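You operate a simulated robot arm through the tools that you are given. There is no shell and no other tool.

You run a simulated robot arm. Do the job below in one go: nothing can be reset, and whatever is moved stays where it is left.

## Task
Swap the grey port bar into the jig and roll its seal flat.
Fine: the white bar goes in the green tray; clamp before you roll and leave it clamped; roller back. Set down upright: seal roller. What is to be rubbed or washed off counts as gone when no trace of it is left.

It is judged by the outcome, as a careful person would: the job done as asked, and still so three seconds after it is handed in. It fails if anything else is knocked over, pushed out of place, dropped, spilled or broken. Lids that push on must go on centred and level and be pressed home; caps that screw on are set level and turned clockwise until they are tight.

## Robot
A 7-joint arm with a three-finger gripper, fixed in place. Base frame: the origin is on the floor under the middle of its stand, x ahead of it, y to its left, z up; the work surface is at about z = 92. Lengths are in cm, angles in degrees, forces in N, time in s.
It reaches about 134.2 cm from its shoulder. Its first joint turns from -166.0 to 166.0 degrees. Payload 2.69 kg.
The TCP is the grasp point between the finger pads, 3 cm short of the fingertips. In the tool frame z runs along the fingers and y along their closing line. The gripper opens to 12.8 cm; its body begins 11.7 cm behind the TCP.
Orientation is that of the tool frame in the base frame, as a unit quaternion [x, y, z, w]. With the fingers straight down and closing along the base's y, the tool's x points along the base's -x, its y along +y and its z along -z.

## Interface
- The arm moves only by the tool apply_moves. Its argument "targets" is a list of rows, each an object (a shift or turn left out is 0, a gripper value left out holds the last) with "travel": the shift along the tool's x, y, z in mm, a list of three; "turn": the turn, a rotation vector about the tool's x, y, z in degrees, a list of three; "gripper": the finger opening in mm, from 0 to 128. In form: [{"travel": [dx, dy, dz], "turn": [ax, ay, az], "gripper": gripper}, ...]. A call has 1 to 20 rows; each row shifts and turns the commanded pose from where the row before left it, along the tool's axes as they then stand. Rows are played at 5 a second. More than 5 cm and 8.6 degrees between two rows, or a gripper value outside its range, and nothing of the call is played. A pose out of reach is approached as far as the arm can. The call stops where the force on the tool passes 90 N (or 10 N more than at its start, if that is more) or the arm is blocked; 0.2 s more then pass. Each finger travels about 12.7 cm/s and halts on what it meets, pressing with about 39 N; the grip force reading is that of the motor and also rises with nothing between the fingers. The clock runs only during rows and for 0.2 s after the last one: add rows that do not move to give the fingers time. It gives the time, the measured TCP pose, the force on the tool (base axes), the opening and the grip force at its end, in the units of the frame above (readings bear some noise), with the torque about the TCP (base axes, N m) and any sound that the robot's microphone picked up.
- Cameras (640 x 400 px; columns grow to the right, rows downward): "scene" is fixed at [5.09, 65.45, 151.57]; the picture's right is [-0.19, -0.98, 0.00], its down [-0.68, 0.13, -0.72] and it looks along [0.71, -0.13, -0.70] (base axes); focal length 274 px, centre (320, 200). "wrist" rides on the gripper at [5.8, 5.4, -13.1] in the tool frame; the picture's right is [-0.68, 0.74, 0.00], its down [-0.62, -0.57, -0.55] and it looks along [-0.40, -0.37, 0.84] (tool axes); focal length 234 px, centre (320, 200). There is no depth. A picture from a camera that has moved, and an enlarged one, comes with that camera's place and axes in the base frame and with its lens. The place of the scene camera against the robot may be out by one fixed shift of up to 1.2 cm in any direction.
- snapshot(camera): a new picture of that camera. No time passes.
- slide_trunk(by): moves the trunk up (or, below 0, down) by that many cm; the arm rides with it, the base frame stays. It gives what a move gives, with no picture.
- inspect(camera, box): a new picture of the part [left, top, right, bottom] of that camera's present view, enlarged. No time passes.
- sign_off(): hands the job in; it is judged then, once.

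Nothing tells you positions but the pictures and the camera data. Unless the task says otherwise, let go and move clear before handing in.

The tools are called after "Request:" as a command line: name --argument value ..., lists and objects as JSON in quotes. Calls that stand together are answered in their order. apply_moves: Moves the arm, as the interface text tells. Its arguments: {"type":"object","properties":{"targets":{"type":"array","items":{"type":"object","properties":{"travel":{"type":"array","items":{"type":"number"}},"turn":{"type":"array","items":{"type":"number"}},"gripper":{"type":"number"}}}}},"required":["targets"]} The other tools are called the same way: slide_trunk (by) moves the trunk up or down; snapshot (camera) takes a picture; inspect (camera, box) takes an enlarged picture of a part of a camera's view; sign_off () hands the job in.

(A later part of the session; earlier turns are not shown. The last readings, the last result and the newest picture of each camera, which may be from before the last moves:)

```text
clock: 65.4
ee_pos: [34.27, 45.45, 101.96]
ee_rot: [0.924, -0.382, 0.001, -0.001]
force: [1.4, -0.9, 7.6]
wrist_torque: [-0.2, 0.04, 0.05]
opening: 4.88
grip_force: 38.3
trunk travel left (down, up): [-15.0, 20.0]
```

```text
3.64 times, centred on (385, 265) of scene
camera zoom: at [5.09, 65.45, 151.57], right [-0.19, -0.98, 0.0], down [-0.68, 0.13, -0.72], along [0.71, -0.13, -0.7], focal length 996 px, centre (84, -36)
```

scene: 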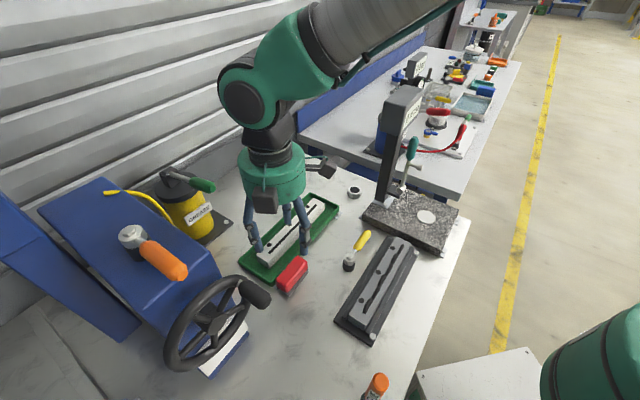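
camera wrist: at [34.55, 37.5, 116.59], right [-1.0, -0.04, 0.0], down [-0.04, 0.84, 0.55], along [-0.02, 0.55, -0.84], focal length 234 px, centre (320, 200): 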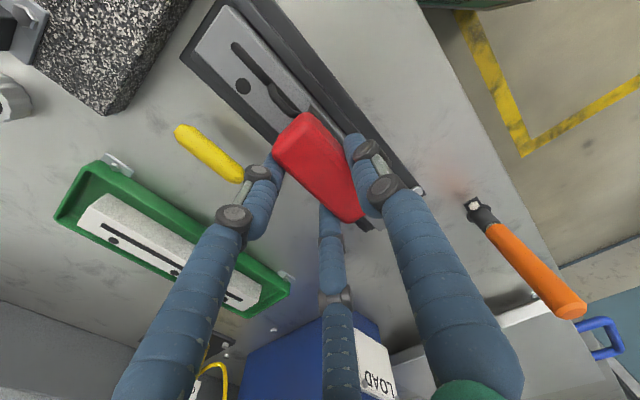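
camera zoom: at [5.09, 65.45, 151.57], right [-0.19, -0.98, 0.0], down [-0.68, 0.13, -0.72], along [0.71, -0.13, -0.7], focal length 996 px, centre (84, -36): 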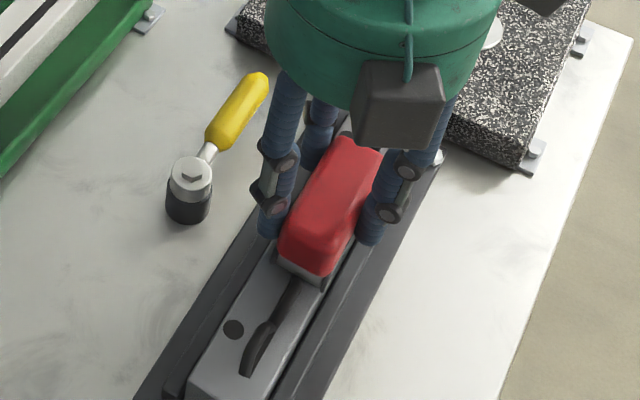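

Roller is on the seal (≈9 N). Pressing a little more and rolling toward the near end.

Request:
apply_moves --targets '[{"travel": [0, 0, 1.5]}, {}, {"travel": [-8, 0, 0]}, {"travel": [-8, 0, 0]}, {"travel": [-8, 0, 0]}, {}]'

Request:
inspect --camera "scene" --box '[340, 210, 430, 320]'

Request:
snapshot --camera "wrist"

```text
clock: 66.8
ee_pos: [32.51, 47.12, 101.77]
ee_rot: [0.925, -0.381, 0.0, -0.001]
force: [2.5, -2.7, 30.1]
wrist_torque: [-0.29, 0.24, 0.04]
opening: 4.89
grip_force: 38.9
trunk travel left (down, up): [-15.0, 20.0]
```

```text
3.64 times, centred on (385, 265) of scene
camera zoom: at [5.09, 65.45, 151.57], right [-0.19, -0.98, 0.0], down [-0.68, 0.13, -0.72], along [0.71, -0.13, -0.7], focal length 996 px, centre (84, -36)
```

zoom: 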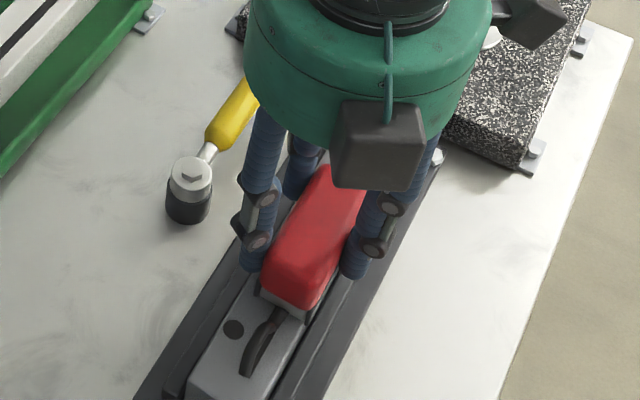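

```text
taken
camera wrist: at [32.89, 39.09, 114.85], right [-1.0, -0.04, 0.0], down [-0.04, 0.83, 0.55], along [-0.02, 0.55, -0.84], focal length 234 px, centre (320, 200)
```

wrist: 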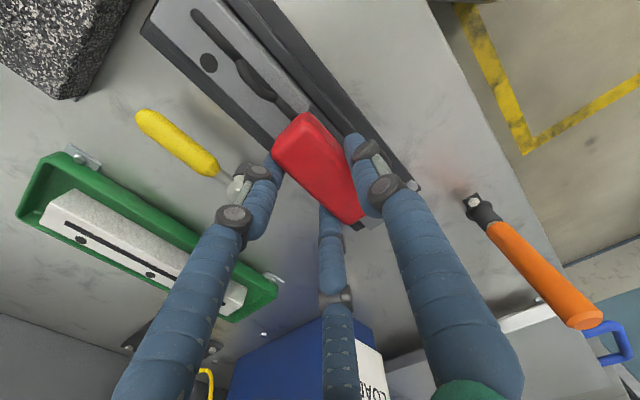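

Rolling smoothly at about 30 N. Checking the trail behind the roller to see if the seal is lying flat.

Request:
inspect --camera "wrist" --box '[170, 0, 330, 150]'

```text
2.67 times, centred on (250, 75) of wrist
camera zoom: at [32.89, 39.09, 114.85], right [-1.0, -0.04, 0.0], down [-0.04, 0.83, 0.55], along [-0.02, 0.55, -0.84], focal length 624 px, centre (507, 533)
```

zoom: 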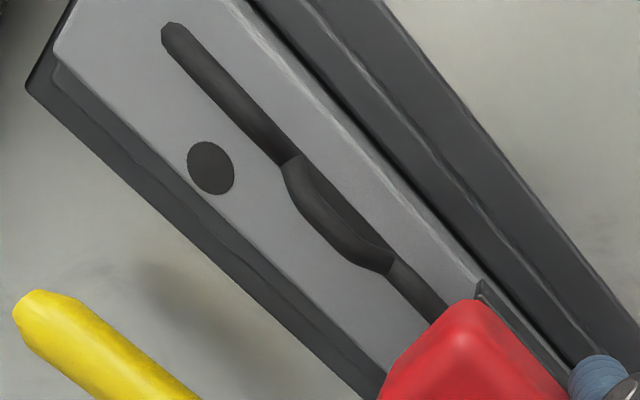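

Continuing to the near end.

Request:
apply_moves --targets '[{"travel": [-8, 0, 0]}, {"travel": [-8, 0, 0]}, {"travel": [-8, 0, 0]}, {"travel": [-8, 0, 0]}, {"travel": [-8, 0, 0]}, {}]'

Request:
inspect --camera "wrist" --box '[130, 0, 330, 180]'

Request:
inspect --camera "scene" --box '[320, 220, 430, 350]'

```text
clock: 68.2
ee_pos: [29.69, 49.69, 101.58]
ee_rot: [0.924, -0.382, 0.0, 0.0]
force: [1.0, -1.4, 28.7]
wrist_torque: [-0.19, 0.3, 0.04]
opening: 4.91
grip_force: 38.7
trunk travel left (down, up): [-15.0, 20.0]
```

```text
2.22 times, centred on (230, 90) of wrist
camera zoom: at [30.09, 41.85, 114.69], right [-1.0, -0.04, 0.0], down [-0.04, 0.83, 0.55], along [-0.02, 0.55, -0.84], focal length 520 px, centre (520, 444)
```

zoom: 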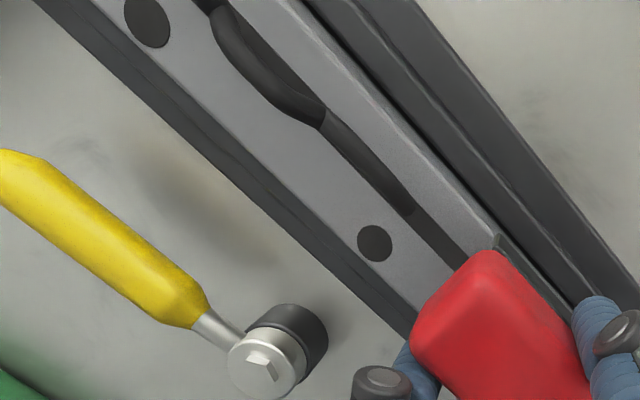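

```text
3.08 times, centred on (375, 285) of scene
camera zoom: at [5.09, 65.45, 151.57], right [-0.19, -0.98, 0.0], down [-0.68, 0.13, -0.72], along [0.71, -0.13, -0.7], focal length 843 px, centre (151, -62)
```

zoom: 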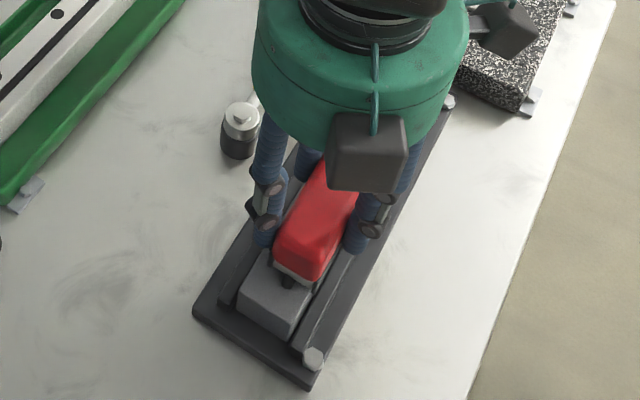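

It works: the passed section lies flush in its groove. Continuing to the near end of the seal.

Request:
apply_moves --targets '[{"travel": [-8, 0, 0]}, {"travel": [-8, 0, 0]}, {"travel": [-8, 0, 0]}, {"travel": [-8, 0, 0]}, {"travel": [-8, 0, 0]}, {"travel": [-5, 0, 0]}, {}]'

Request:
inspect --camera "wrist" --box '[130, 0, 330, 180]'

Request:
inspect --camera "scene" --box '[320, 220, 430, 350]'

```text
clock: 69.8
ee_pos: [26.21, 52.94, 101.37]
ee_rot: [0.924, -0.383, -0.001, 0.0]
force: [1.0, -1.7, 11.8]
wrist_torque: [-0.13, 0.09, 0.04]
opening: 4.86
grip_force: 39.3
trunk travel left (down, up): [-15.0, 20.0]
```

```text
2.22 times, centred on (230, 90) of wrist
camera zoom: at [26.73, 45.08, 114.57], right [-1.0, -0.04, 0.0], down [-0.04, 0.84, 0.55], along [-0.02, 0.55, -0.84], focal length 520 px, centre (520, 444)
```

zoom: 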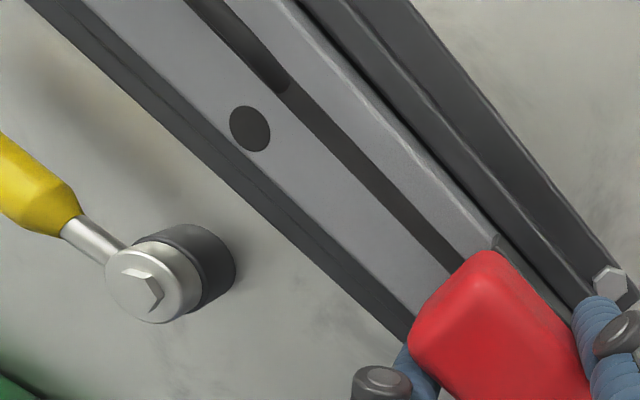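

```text
3.08 times, centred on (375, 285) of scene
camera zoom: at [5.09, 65.45, 151.57], right [-0.19, -0.98, 0.0], down [-0.68, 0.13, -0.72], along [0.71, -0.13, -0.7], focal length 843 px, centre (151, -62)
```

zoom: 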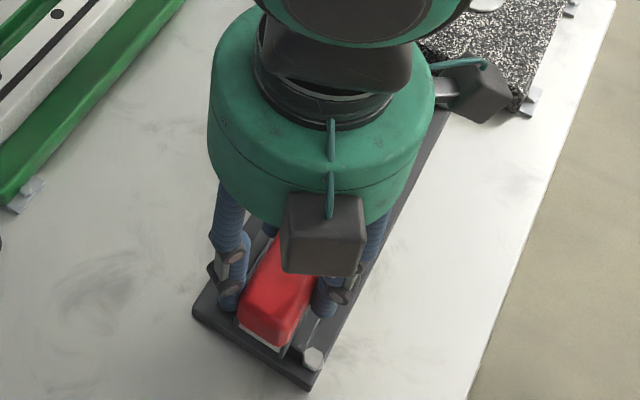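

Near half is flat. Now rolling back along the whole seal toward the far end.

Request:
apply_moves --targets '[{"travel": [0, 0, 0.5]}, {"travel": [8, 0, 0]}, {"travel": [8, 0, 0]}, {"travel": [8, 0, 0]}, {"travel": [8, 0, 0]}, {"travel": [8, 0, 0]}, {"travel": [8, 0, 0]}, {"travel": [8, 0, 0]}, {"travel": [8, 0, 0]}, {"travel": [8, 0, 0]}, {"travel": [8, 0, 0]}, {"travel": [8, 0, 0]}, {"travel": [8, 0, 0]}, {"travel": [8, 0, 0]}, {}]'

Request:
inspect --camera "scene" --box '[320, 200, 440, 350]'

Request:
inspect --camera "wrist" --box '[150, 0, 430, 250]'

```text
clock: 73.0
ee_pos: [33.73, 45.67, 101.67]
ee_rot: [0.924, -0.382, 0.0, 0.001]
force: [0.0, -0.1, -1.8]
wrist_torque: [0.06, 0.01, 0.0]
opening: 4.91
grip_force: 38.9
trunk travel left (down, up): [-15.0, 20.0]
```

```text
2.67 times, centred on (380, 275) of scene
camera zoom: at [5.09, 65.45, 151.57], right [-0.19, -0.98, 0.0], down [-0.68, 0.13, -0.72], along [0.71, -0.13, -0.7], focal length 731 px, centre (160, 0)
```

zoom: 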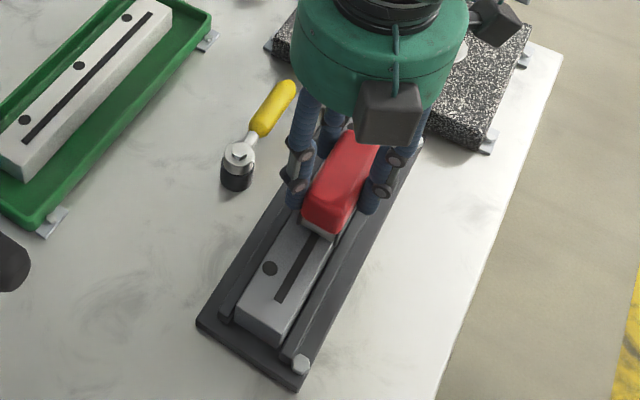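

```text
1.60 times, centred on (290, 125) of wrist
camera zoom: at [34.19, 37.76, 114.7], right [-1.0, -0.04, 0.0], down [-0.04, 0.84, 0.55], along [-0.02, 0.55, -0.84], focal length 375 px, centre (368, 320)
```

zoom: 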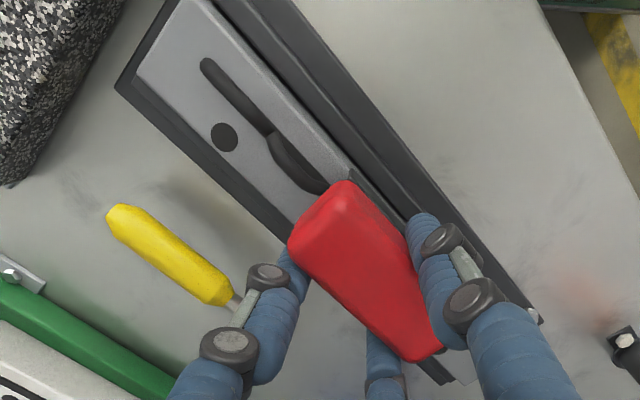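

The near half of the seal is now flush. The arm has risen slightly (no pressure now), so I'll press down again before doing the far half.

Request:
apply_moves --targets '[{"travel": [-8, 0, 0]}, {"travel": [0, 0, 1.5]}, {}]'

Request:
apply_moves --targets '[{"travel": [0, 0, 1.5]}, {}]'

```text
clock: 73.8
ee_pos: [33.31, 46.35, 101.47]
ee_rot: [0.924, -0.382, 0.001, 0.0]
force: [0.3, 0.0, 5.4]
wrist_torque: [-0.03, 0.25, -0.02]
opening: 4.9
grip_force: 39.1
trunk travel left (down, up): [-15.0, 20.0]
```

```text
clock: 74.4
ee_pos: [33.33, 46.42, 101.5]
ee_rot: [0.924, -0.382, 0.0, -0.001]
force: [-3.5, 0.7, 26.8]
wrist_torque: [-0.21, 0.56, -0.05]
opening: 4.88
grip_force: 38.5
trunk travel left (down, up): [-15.0, 20.0]
```

Request:
apply_moves --targets '[{"travel": [7, 0, 0]}, {"travel": [7, 0, 0]}, {"travel": [7, 0, 0]}, {"travel": [7, 0, 0]}, {"travel": [7, 0, 0]}, {}]'

Request:
inspect --camera "wrist" --box '[150, 0, 430, 250]'

Request:
inspect --camera "scene" --box '[320, 200, 440, 350]'

```text
clock: 75.8
ee_pos: [35.88, 43.74, 101.42]
ee_rot: [0.924, -0.382, 0.0, 0.0]
force: [-2.3, 3.7, 31.3]
wrist_torque: [-0.01, 0.46, -0.07]
opening: 4.88
grip_force: 39.4
trunk travel left (down, up): [-15.0, 20.0]
```

```text
1.60 times, centred on (290, 125) of wrist
camera zoom: at [36.18, 35.73, 114.52], right [-1.0, -0.04, 0.0], down [-0.04, 0.83, 0.55], along [-0.02, 0.55, -0.84], focal length 375 px, centre (368, 320)
```

zoom: 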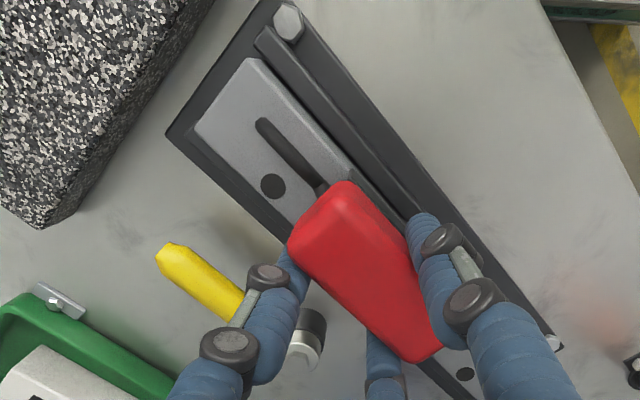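

```text
2.67 times, centred on (380, 275) of scene
camera zoom: at [5.09, 65.45, 151.57], right [-0.19, -0.98, 0.0], down [-0.68, 0.13, -0.72], along [0.71, -0.13, -0.7], focal length 731 px, centre (160, 0)
```

zoom: 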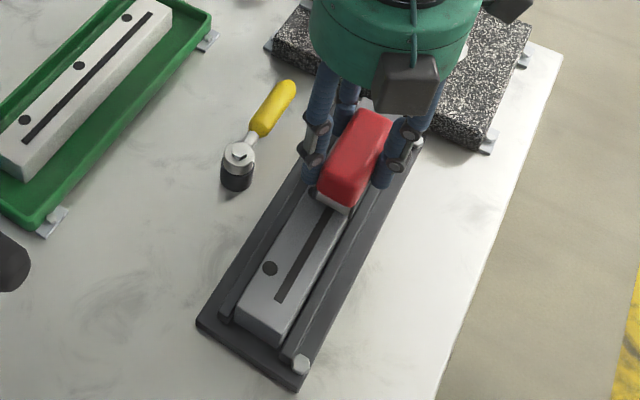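

Request:
apply_moves --targets '[{"travel": [7, 0, 0]}, {"travel": [7, 0, 0]}, {"travel": [7, 0, 0]}, {"travel": [7, 0, 0]}, {"travel": [7, 0, 0]}, {"travel": [7, 0, 0]}, {}]'

Request:
inspect --camera "wrist" --box '[150, 0, 430, 250]'

Request:
snapshot --camera "scene"

```text
clock: 77.4
ee_pos: [38.55, 40.86, 101.23]
ee_rot: [0.924, -0.382, 0.0, 0.0]
force: [-3.6, 0.4, 22.5]
wrist_torque: [-0.23, 0.26, -0.07]
opening: 4.91
grip_force: 39.0
trunk travel left (down, up): [-15.0, 20.0]
```

```text
1.60 times, centred on (290, 125) of wrist
camera zoom: at [39.07, 32.8, 114.38], right [-1.0, -0.04, 0.0], down [-0.04, 0.84, 0.55], along [-0.02, 0.55, -0.84], focal length 375 px, centre (368, 320)
```

zoom: 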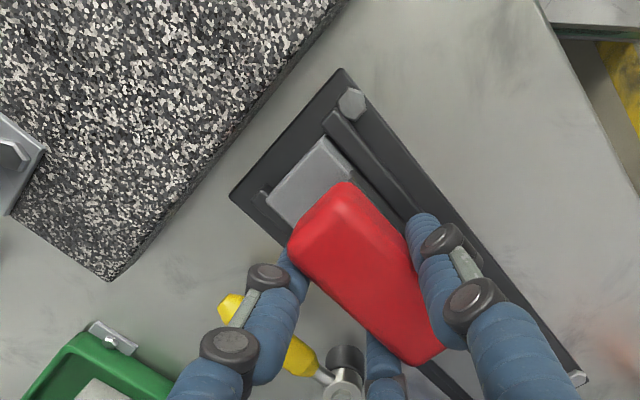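

```text
taken
```

scene: 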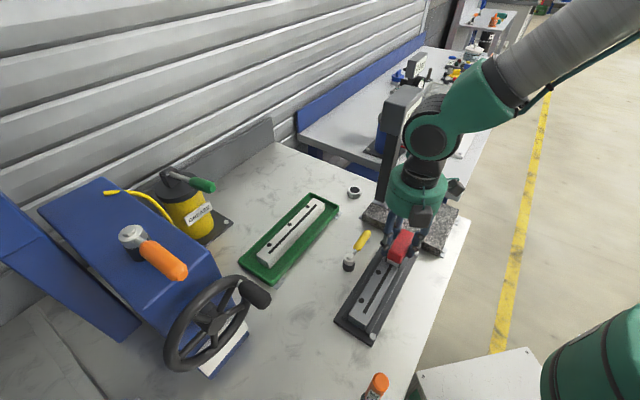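

About 4 cm remain. The wrist housing is getting near the gauge-stand head, so I'll check that clearance before moving further.

Request:
inspect --camera "scene" --box '[350, 60, 490, 270]'

Request:
inspect --camera "wrist" --box '[0, 0, 320, 260]'

```text
1.90 times, centred on (420, 165) of scene
camera zoom: at [5.09, 65.45, 151.57], right [-0.19, -0.98, 0.0], down [-0.68, 0.13, -0.72], along [0.71, -0.13, -0.7], focal length 522 px, centre (130, 267)
```

zoom: 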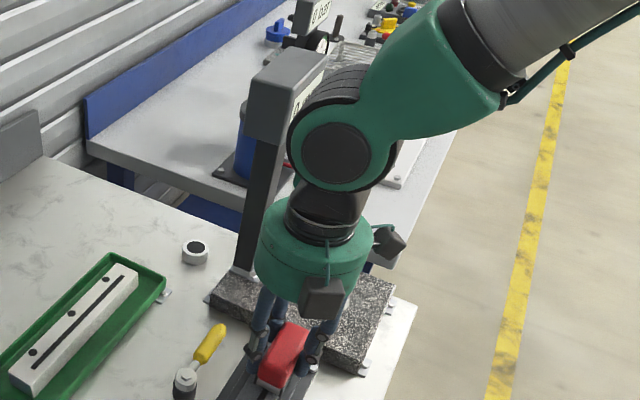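

```text
1.54 times, centred on (160, 130) of wrist
camera zoom: at [39.07, 32.8, 114.38], right [-1.0, -0.04, 0.0], down [-0.04, 0.84, 0.55], along [-0.02, 0.55, -0.84], focal length 360 px, centre (566, 308)
```

zoom: 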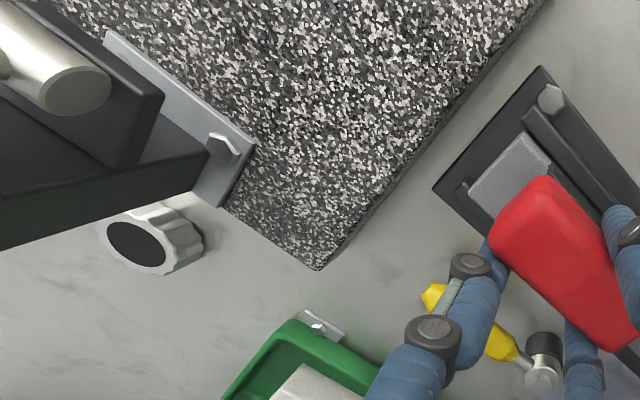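

Clearances are fine (several cm). Finishing the last stretch over the far end of the seal.

Request:
apply_moves --targets '[{"travel": [7, 0, 0.3]}, {"travel": [7, 0, 0]}, {"travel": [7, 0, 0]}, {}]'

Request:
apply_moves --targets '[{"travel": [7, 0, 0]}, {"travel": [7, 0, 0]}, {"travel": [4, 0, 0]}, {}]'

Request:
inspect --camera "wrist" --box '[150, 0, 430, 250]'

Request:
inspect --camera "scene" --box '[330, 190, 450, 350]'

```text
clock: 78.4
ee_pos: [40.21, 39.36, 101.43]
ee_rot: [0.924, -0.383, 0.0, -0.001]
force: [-3.2, 2.4, 28.7]
wrist_torque: [-0.2, 0.33, -0.07]
opening: 4.88
grip_force: 38.8
trunk travel left (down, up): [-15.0, 20.0]
```

```text
clock: 79.4
ee_pos: [41.47, 38.2, 101.25]
ee_rot: [0.924, -0.381, 0.0, 0.0]
force: [-3.9, 1.1, 25.2]
wrist_torque: [-0.04, 0.53, 0.02]
opening: 4.9
grip_force: 39.0
trunk travel left (down, up): [-15.0, 20.0]
```

```text
1.60 times, centred on (290, 125) of wrist
camera zoom: at [41.89, 30.21, 114.35], right [-1.0, -0.04, 0.0], down [-0.04, 0.84, 0.55], along [-0.02, 0.55, -0.84], focal length 375 px, centre (368, 320)
```

zoom: 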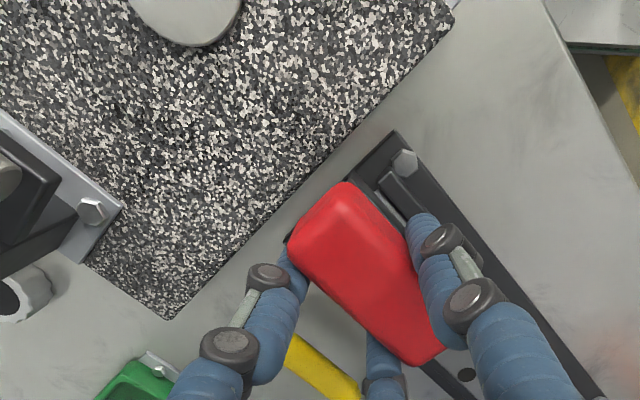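

```text
2.50 times, centred on (390, 270) of scene
camera zoom: at [5.09, 65.45, 151.57], right [-0.19, -0.98, 0.0], down [-0.68, 0.13, -0.72], along [0.71, -0.13, -0.7], focal length 685 px, centre (145, 25)
```

zoom: 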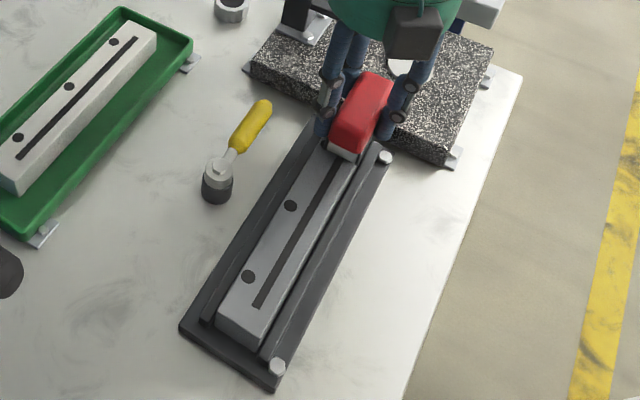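

Going 4 mm further to cover the seal's very end, then rolling back over it and lifting off to inspect.

Request:
apply_moves --targets '[{"travel": [4, 0, 0]}, {}, {"travel": [-7, 0, 0]}, {"travel": [-7, 0, 0]}, {"travel": [-7, 0, 0]}, {"travel": [-7, 0, 0]}, {"travel": [-7, 0, 0]}, {"travel": [-7, 0, 0]}, {}]'

Request:
inspect --camera "wrist" --box '[150, 0, 430, 250]'

```text
clock: 81.4
ee_pos: [38.76, 40.81, 101.35]
ee_rot: [0.924, -0.382, 0.0, 0.0]
force: [-0.6, -0.3, 7.3]
wrist_torque: [-0.25, 0.0, 0.01]
opening: 4.9
grip_force: 39.3
trunk travel left (down, up): [-15.0, 20.0]
```

```text
1.60 times, centred on (290, 125) of wrist
camera zoom: at [39.19, 32.88, 114.35], right [-1.0, -0.04, 0.0], down [-0.04, 0.84, 0.55], along [-0.02, 0.55, -0.84], focal length 375 px, centre (368, 320)
```

zoom: 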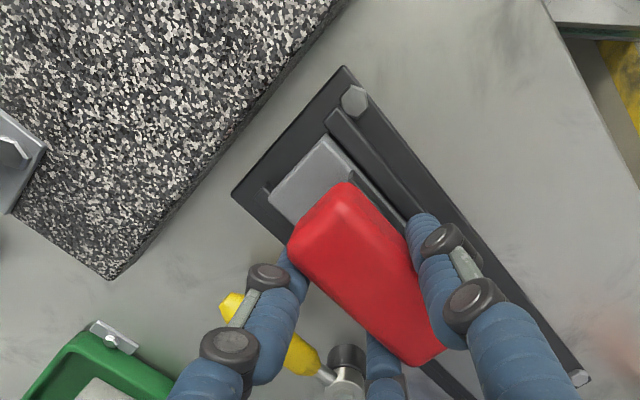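

Lifting the roller off the bar and looking at the full seal.

Request:
apply_moves --targets '[{"travel": [0, 0, -20]}, {"travel": [0, 0, -35]}, {"travel": [-30, -20, -30]}, {"travel": [-30, -20, 0]}, {}, {}]'

Request:
snapshot --camera "wrist"

Request:
inspect --camera "scene" --box '[330, 220, 440, 350]'

Request:
inspect --camera "wrist" --box '[180, 0, 440, 200]'

```text
clock: 82.8
ee_pos: [37.4, 47.91, 109.87]
ee_rot: [0.924, -0.382, 0.0, 0.0]
force: [-1.1, -1.6, -0.3]
wrist_torque: [0.0, -0.03, 0.01]
opening: 4.92
grip_force: 39.2
trunk travel left (down, up): [-15.0, 20.0]
```

```text
taken
camera wrist: at [37.81, 39.87, 122.98], right [-1.0, -0.04, 0.0], down [-0.04, 0.84, 0.55], along [-0.02, 0.55, -0.84], focal length 234 px, centre (320, 200)
```

wrist: 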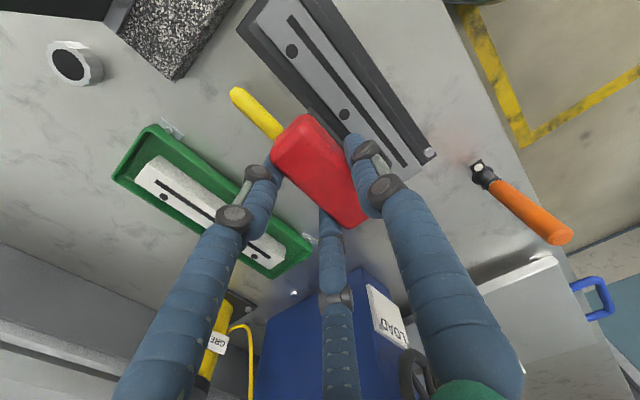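

```text
3.08 times, centred on (385, 285) of scene
camera zoom: at [5.09, 65.45, 151.57], right [-0.19, -0.98, 0.0], down [-0.68, 0.13, -0.72], along [0.71, -0.13, -0.7], focal length 843 px, centre (120, -62)
```

zoom: 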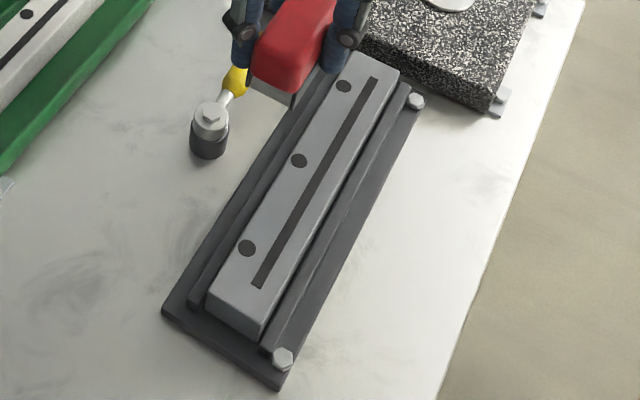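

```text
2.00 times, centred on (310, 100) of wrist
camera zoom: at [37.81, 39.87, 122.98], right [-1.0, -0.04, 0.0], down [-0.04, 0.84, 0.55], along [-0.02, 0.55, -0.84], focal length 468 px, centre (340, 400)
```

zoom: 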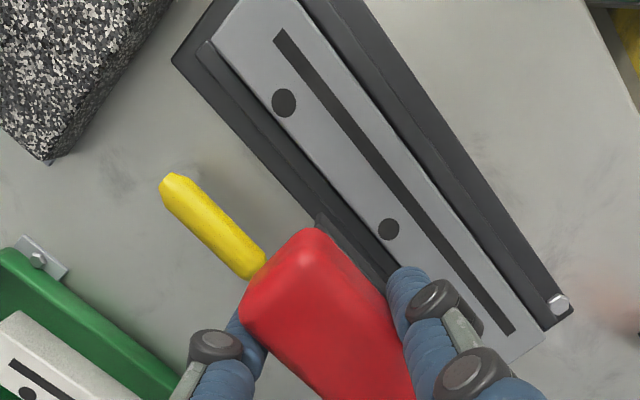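

The seal is flush from end to end. Zooming in on both ends to be sure.

Request:
inspect --camera "scene" --box '[370, 230, 425, 275]'

Request:
inspect --camera "scene" --box '[335, 280, 395, 340]'

Request:
inspect --camera "wrist" --box '[270, 0, 350, 80]'

Request:
inspect --camera "wrist" --box '[350, 90, 440, 180]'

```text
8.89 times, centred on (398, 252) of scene
camera zoom: at [5.09, 65.45, 151.57], right [-0.19, -0.98, 0.0], down [-0.68, 0.13, -0.72], along [0.71, -0.13, -0.7], focal length 2436 px, centre (-369, -267)
```

zoom: 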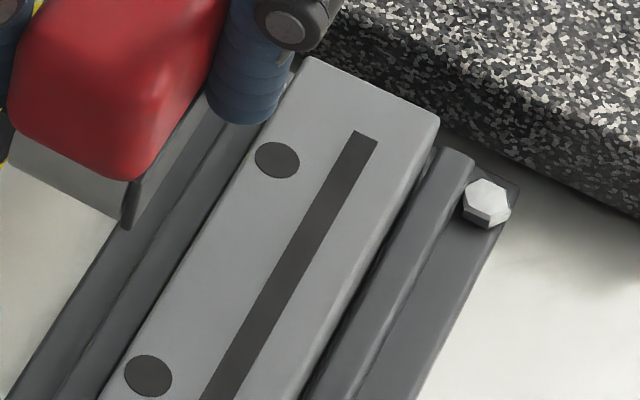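

```text
6.67 times, centred on (365, 310) of scene
camera zoom: at [5.09, 65.45, 151.57], right [-0.19, -0.98, 0.0], down [-0.68, 0.13, -0.72], along [0.71, -0.13, -0.7], focal length 1827 px, centre (20, -533)
```

zoom: 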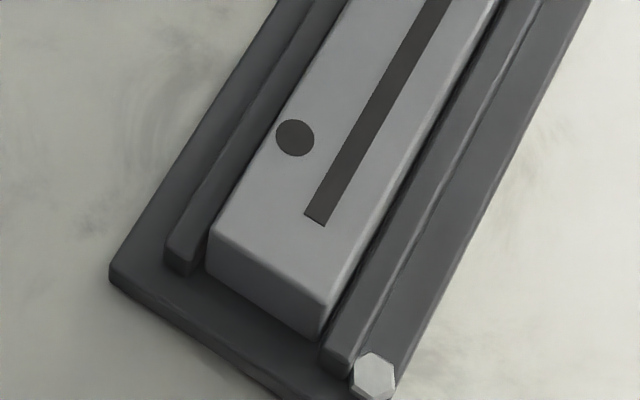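

```text
5.00 times, centred on (310, 40) of wrist
camera zoom: at [37.81, 39.87, 122.98], right [-1.0, -0.04, 0.0], down [-0.04, 0.84, 0.55], along [-0.02, 0.55, -0.84], focal length 1171 px, centre (370, 1000)
```

zoom: 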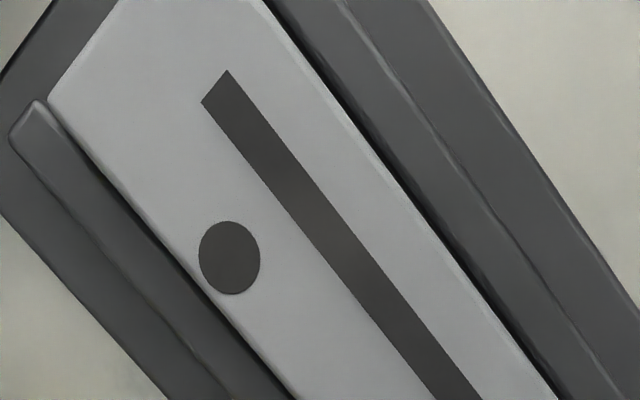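

```text
4.44 times, centred on (395, 135) of wrist
camera zoom: at [37.81, 39.87, 122.98], right [-1.0, -0.04, 0.0], down [-0.04, 0.84, 0.55], along [-0.02, 0.55, -0.84], focal length 1041 px, centre (-13, 489)
```

zoom: 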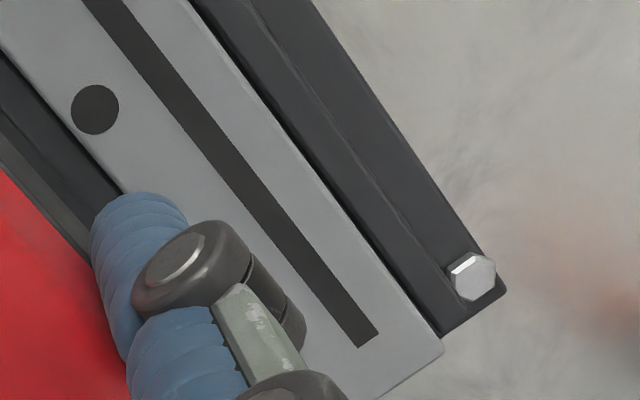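

The seal is entirely flat and the bar undisturbed. Now taking the roller back to its original spot beside the tray.

Request:
apply_moves --targets '[{"travel": [-19, -22, 0]}, {"travel": [-19, -22, 0]}, {"travel": [-19, -22, 0]}, {"travel": [-20, -23, 0]}, {"travel": [-20, -23, 0]}, {"travel": [-19, -22, 0]}, {}, {}]'

Request:
snapshot --camera "wrist"

Request:
inspect --camera "scene" --box '[210, 120, 350, 310]'

```text
clock: 84.6
ee_pos: [38.46, 65.45, 109.91]
ee_rot: [0.924, -0.382, -0.001, 0.0]
force: [0.2, -0.3, -1.2]
wrist_torque: [0.02, 0.03, -0.02]
opening: 4.87
grip_force: 39.2
trunk travel left (down, up): [-15.0, 20.0]
```

```text
taken
camera wrist: at [38.93, 57.47, 123.03], right [-1.0, -0.04, 0.0], down [-0.04, 0.84, 0.55], along [-0.02, 0.55, -0.84], focal length 234 px, centre (320, 200)
```

wrist: 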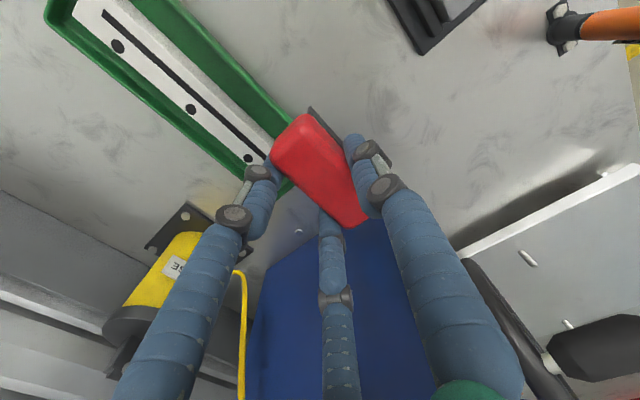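

```text
2.11 times, centred on (280, 215) of scene
camera zoom: at [5.09, 65.45, 151.57], right [-0.19, -0.98, 0.0], down [-0.68, 0.13, -0.72], along [0.71, -0.13, -0.7], focal length 577 px, centre (404, 168)
```

zoom: 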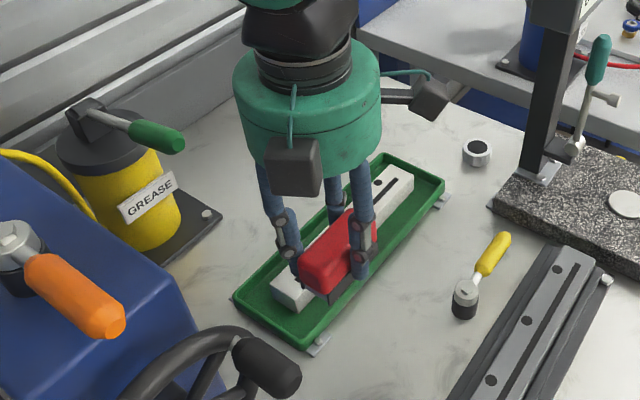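

Request:
inspect --camera "wrist" --box '[250, 90, 390, 240]'

Request:
inspect --camera "scene" --box '[265, 215, 315, 275]'

```text
2.67 times, centred on (320, 165) of wrist
camera zoom: at [38.93, 57.47, 123.03], right [-1.0, -0.04, 0.0], down [-0.04, 0.84, 0.55], along [-0.02, 0.55, -0.84], focal length 624 px, centre (320, 293)
```

zoom: 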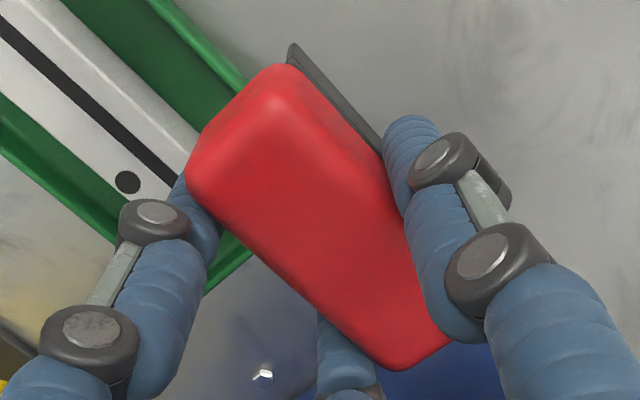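

```text
6.67 times, centred on (290, 245) of scene
camera zoom: at [5.09, 65.45, 151.57], right [-0.19, -0.98, 0.0], down [-0.68, 0.13, -0.72], along [0.71, -0.13, -0.7], focal length 1827 px, centre (520, -100)
```

zoom: 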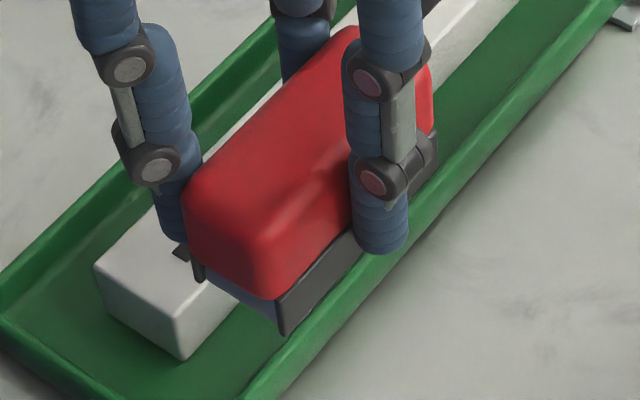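

The roller slid up a few mm in the fingers but is still level. Correcting 2 mm laterally and lowering to the table.

Request:
apply_moves --targets '[{"travel": [0.4, -1.7, 0]}, {"travel": [0, 0, 30]}, {"travel": [0, 0, 35]}, {"travel": [0, 0, 30]}, {"travel": [0, 0, 15]}, {}, {}]'

Request:
inspect --camera "wrist" --box '[230, 60, 430, 260]'

Request:
inspect --camera "scene" --box '[260, 230, 330, 300]'

```text
clock: 86.2
ee_pos: [38.56, 65.41, 98.59]
ee_rot: [0.924, -0.382, 0.0, 0.001]
force: [0.0, 0.3, -1.4]
wrist_torque: [0.0, -0.03, 0.02]
opening: 4.87
grip_force: 39.4
trunk travel left (down, up): [-15.0, 20.0]
```

```text
2.00 times, centred on (330, 160) of wrist
camera zoom: at [39.0, 57.53, 111.7], right [-1.0, -0.04, 0.0], down [-0.04, 0.84, 0.55], along [-0.02, 0.55, -0.84], focal length 468 px, centre (300, 280)
```

zoom: 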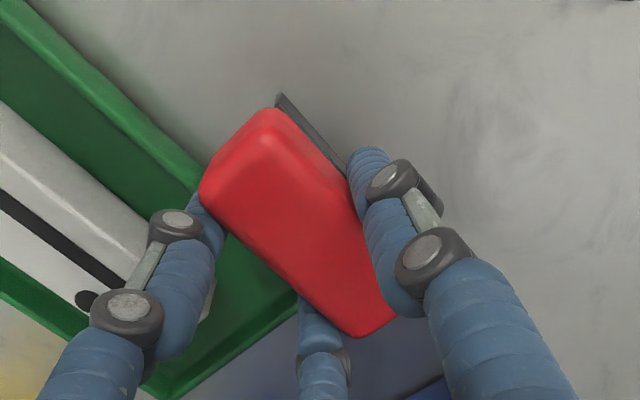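

```text
5.71 times, centred on (295, 265) of scene
camera zoom: at [5.09, 65.45, 151.57], right [-0.19, -0.98, 0.0], down [-0.68, 0.13, -0.72], along [0.71, -0.13, -0.7], focal length 1566 px, centre (463, -171)
```

zoom: 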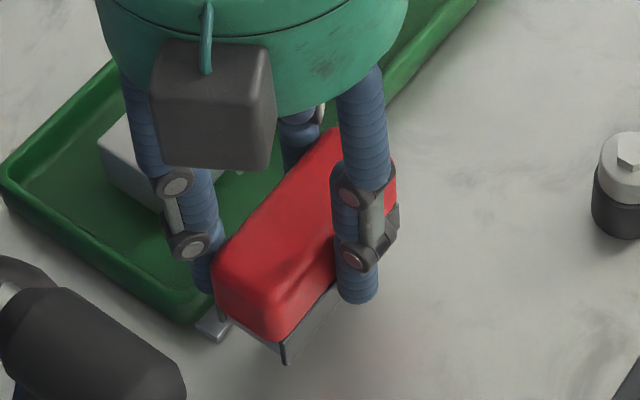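

Request:
apply_moves --targets '[{"travel": [0, 0, 6]}, {"travel": [0, 0, 2]}, {}]'

Request:
apply_moves --targets '[{"travel": [0, 0, 2]}, {}]'

Request:
apply_moves --targets '[{"travel": [0, 0, 2]}, {}]'

```text
clock: 87.0
ee_pos: [38.83, 65.67, 97.67]
ee_rot: [0.924, -0.382, 0.0, 0.0]
force: [0.9, 0.6, -0.9]
wrist_torque: [0.01, -0.04, -0.01]
opening: 4.87
grip_force: 38.3
trunk travel left (down, up): [-15.0, 20.0]
```

```text
clock: 87.6
ee_pos: [38.67, 65.61, 97.65]
ee_rot: [0.924, -0.381, 0.001, 0.0]
force: [0.1, 0.0, -2.0]
wrist_torque: [0.02, -0.03, -0.01]
opening: 4.87
grip_force: 38.8
trunk travel left (down, up): [-15.0, 20.0]
```

```text
clock: 88.2
ee_pos: [38.79, 65.7, 97.35]
ee_rot: [0.924, -0.382, -0.001, -0.001]
force: [-0.9, 0.4, -2.3]
wrist_torque: [0.0, 0.0, -0.02]
opening: 4.87
grip_force: 38.6
trunk travel left (down, up): [-15.0, 20.0]
```

Request:
apply_moves --targets '[{"travel": [0, 0, 1.5]}, {}]'

Request:
inspect --camera "scene" --box '[260, 230, 330, 300]'

Request:
inspect --camera "wrist" --box '[230, 60, 430, 260]'

```text
clock: 88.8
ee_pos: [38.76, 65.72, 97.28]
ee_rot: [0.924, -0.382, 0.0, 0.0]
force: [0.3, 0.0, -1.8]
wrist_torque: [0.01, -0.02, 0.01]
opening: 4.87
grip_force: 39.1
trunk travel left (down, up): [-15.0, 20.0]
```

```text
5.71 times, centred on (295, 265) of scene
camera zoom: at [5.09, 65.45, 151.57], right [-0.19, -0.98, 0.0], down [-0.68, 0.13, -0.72], along [0.71, -0.13, -0.7], focal length 1566 px, centre (463, -171)
```

zoom: 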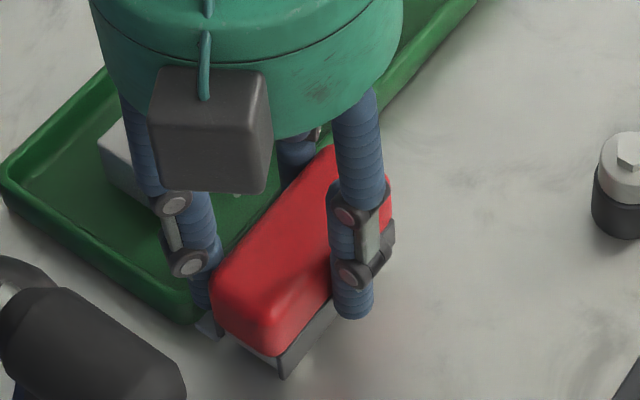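

```text
2.00 times, centred on (330, 160) of wrist
camera zoom: at [39.14, 57.74, 110.34], right [-1.0, -0.04, 0.0], down [-0.04, 0.84, 0.55], along [-0.02, 0.55, -0.84], focal length 468 px, centre (300, 280)
```

zoom: 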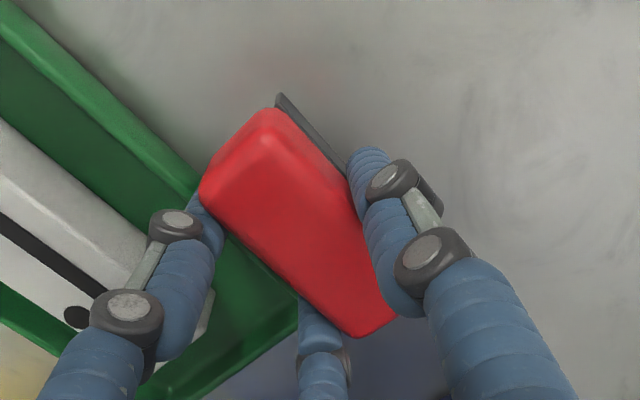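

Request:
apply_moves --targets '[{"travel": [0.5, 1.7, 0]}, {"travel": [0, 0, 1.5]}, {}]'

Request:
apply_moves --targets '[{"travel": [0, 0, 1.5]}, {}]'

```text
clock: 89.6
ee_pos: [38.64, 65.48, 97.23]
ee_rot: [0.924, -0.382, 0.0, -0.001]
force: [-0.1, -0.8, 1.2]
wrist_torque: [0.04, -0.13, -0.05]
opening: 4.85
grip_force: 38.8
trunk travel left (down, up): [-15.0, 20.0]
```

```text
clock: 90.2
ee_pos: [38.6, 65.58, 97.16]
ee_rot: [0.924, -0.382, 0.0, -0.001]
force: [-5.2, 0.8, 15.1]
wrist_torque: [0.17, -0.19, 0.09]
opening: 4.86
grip_force: 39.0
trunk travel left (down, up): [-15.0, 20.0]
```

Touching the table. Easing off and opening slightly to release.

Request:
apply_moves --targets '[{"travel": [0, 0, -1]}, {"gripper": 53}, {"gripper": 58}, {}, {}]'

Request:
inspect --camera "wrist" --box '[230, 60, 430, 260]'

Request:
inspect --camera "scene" --box '[260, 230, 330, 300]'

```text
clock: 91.4
ee_pos: [38.72, 65.44, 97.14]
ee_rot: [0.924, -0.382, 0.0, 0.0]
force: [0.9, 1.3, 2.4]
wrist_torque: [0.22, 0.11, -0.05]
opening: 5.82
grip_force: 0.1
trunk travel left (down, up): [-15.0, 20.0]
```

```text
2.00 times, centred on (330, 160) of wrist
camera zoom: at [39.14, 57.5, 110.22], right [-1.0, -0.04, 0.0], down [-0.04, 0.84, 0.55], along [-0.02, 0.55, -0.84], focal length 468 px, centre (300, 280)
```

zoom: 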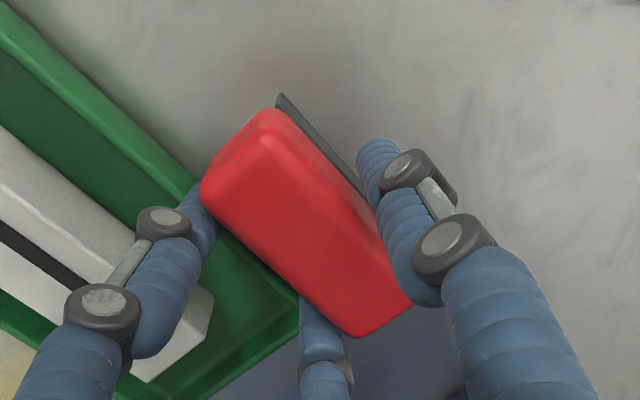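

```text
5.71 times, centred on (295, 265) of scene
camera zoom: at [5.09, 65.45, 151.57], right [-0.19, -0.98, 0.0], down [-0.68, 0.13, -0.72], along [0.71, -0.13, -0.7], focal length 1566 px, centre (463, -171)
```

zoom: 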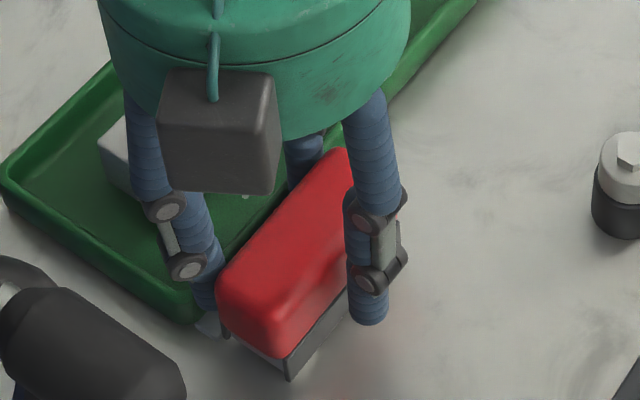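

Released; the roller is standing upright at its place. Rising straight up carefully.

Request:
apply_moves --targets '[{"travel": [0, 0, -5]}, {}]'

Request:
inspect --camera "scene" --box '[260, 230, 330, 300]'

Request:
inspect --camera "wrist" --box '[230, 60, 430, 260]'

```text
clock: 92.0
ee_pos: [38.6, 65.45, 97.64]
ee_rot: [0.924, -0.382, 0.0, 0.0]
force: [-0.7, 0.9, 1.5]
wrist_torque: [0.0, 0.01, -0.01]
opening: 5.79
grip_force: 0.0
trunk travel left (down, up): [-15.0, 20.0]
```

```text
5.71 times, centred on (295, 265) of scene
camera zoom: at [5.09, 65.45, 151.57], right [-0.19, -0.98, 0.0], down [-0.68, 0.13, -0.72], along [0.71, -0.13, -0.7], focal length 1566 px, centre (463, -171)
```

zoom: 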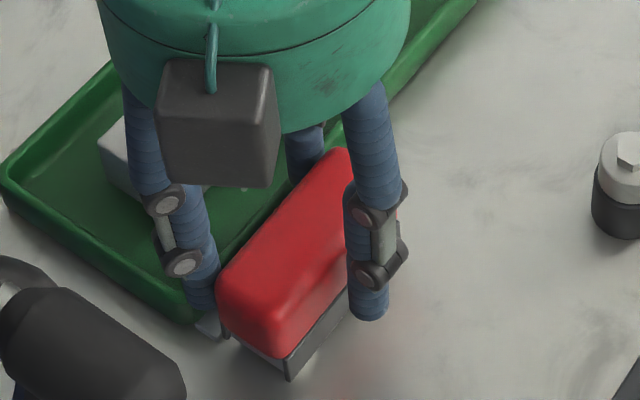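

```text
2.00 times, centred on (330, 160) of wrist
camera zoom: at [39.06, 57.5, 110.72], right [-1.0, -0.04, 0.0], down [-0.04, 0.84, 0.55], along [-0.02, 0.55, -0.84], focal length 468 px, centre (300, 280)
```

zoom: 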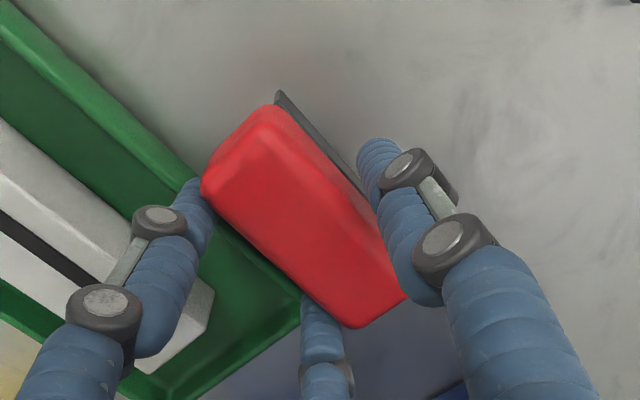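

The roller stays down. Rising fully and moving clear.

Request:
apply_moves --targets '[{"travel": [0, 0, -10]}, {"travel": [0, 0, -20]}, {"travel": [0, 0, -35], "gripper": 80}, {"travel": [0, 0, -40]}, {"travel": [0, 30, -30]}, {"travel": [20, 40, -20]}, {}, {}]'

Request:
snapshot --camera "scene"

Request:
snapshot --camera "wrist"

Request:
inspect --camera "scene" --box '[220, 170, 450, 360]'

Request:
inspect --camera "scene" --box '[230, 190, 350, 300]'

```text
clock: 93.8
ee_pos: [35.44, 59.27, 113.03]
ee_rot: [0.924, -0.381, 0.0, 0.001]
force: [-0.4, 0.3, 0.1]
wrist_torque: [-0.02, -0.01, -0.02]
opening: 7.99
grip_force: 0.0
trunk travel left (down, up): [-15.0, 20.0]
```

```text
taken
```

scene: 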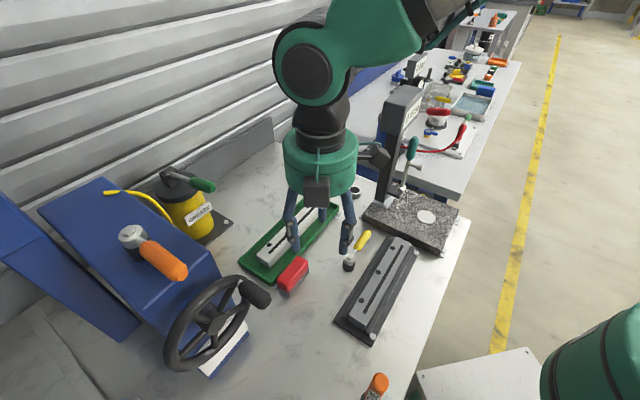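

```text
taken
camera wrist: at [35.82, 51.22, 126.17], right [-1.0, -0.04, 0.0], down [-0.04, 0.84, 0.55], along [-0.02, 0.55, -0.84], focal length 234 px, centre (320, 200)
```

wrist: 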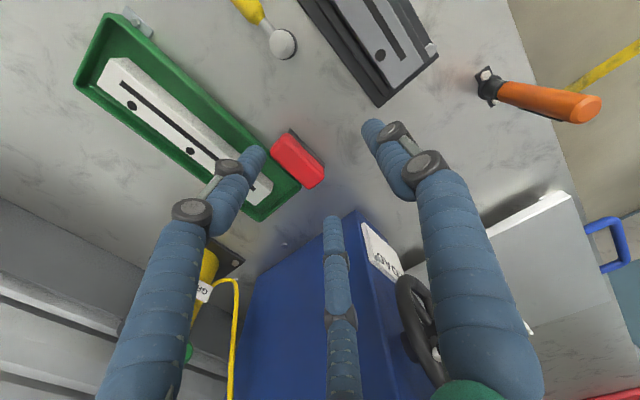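

```text
2.11 times, centred on (335, 265) of scene
camera zoom: at [5.09, 65.45, 151.57], right [-0.19, -0.98, 0.0], down [-0.68, 0.13, -0.72], along [0.71, -0.13, -0.7], focal length 577 px, centre (288, 63)
```

zoom: 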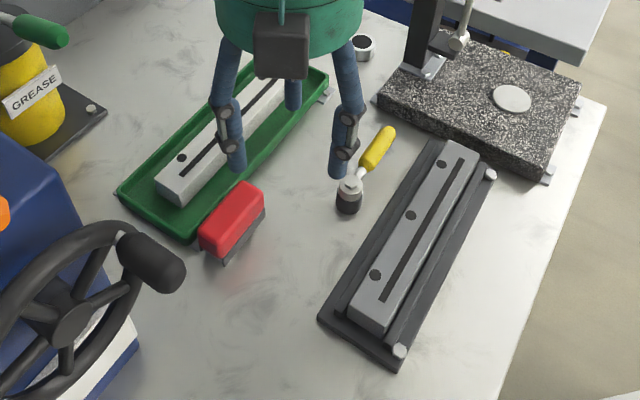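

```text
3.64 times, centred on (290, 245) of scene
camera zoom: at [5.09, 65.45, 151.57], right [-0.19, -0.98, 0.0], down [-0.68, 0.13, -0.72], along [0.71, -0.13, -0.7], focal length 996 px, centre (429, 36)
```

zoom: 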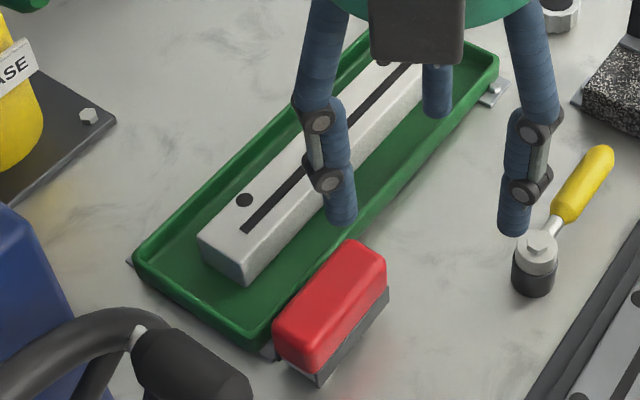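

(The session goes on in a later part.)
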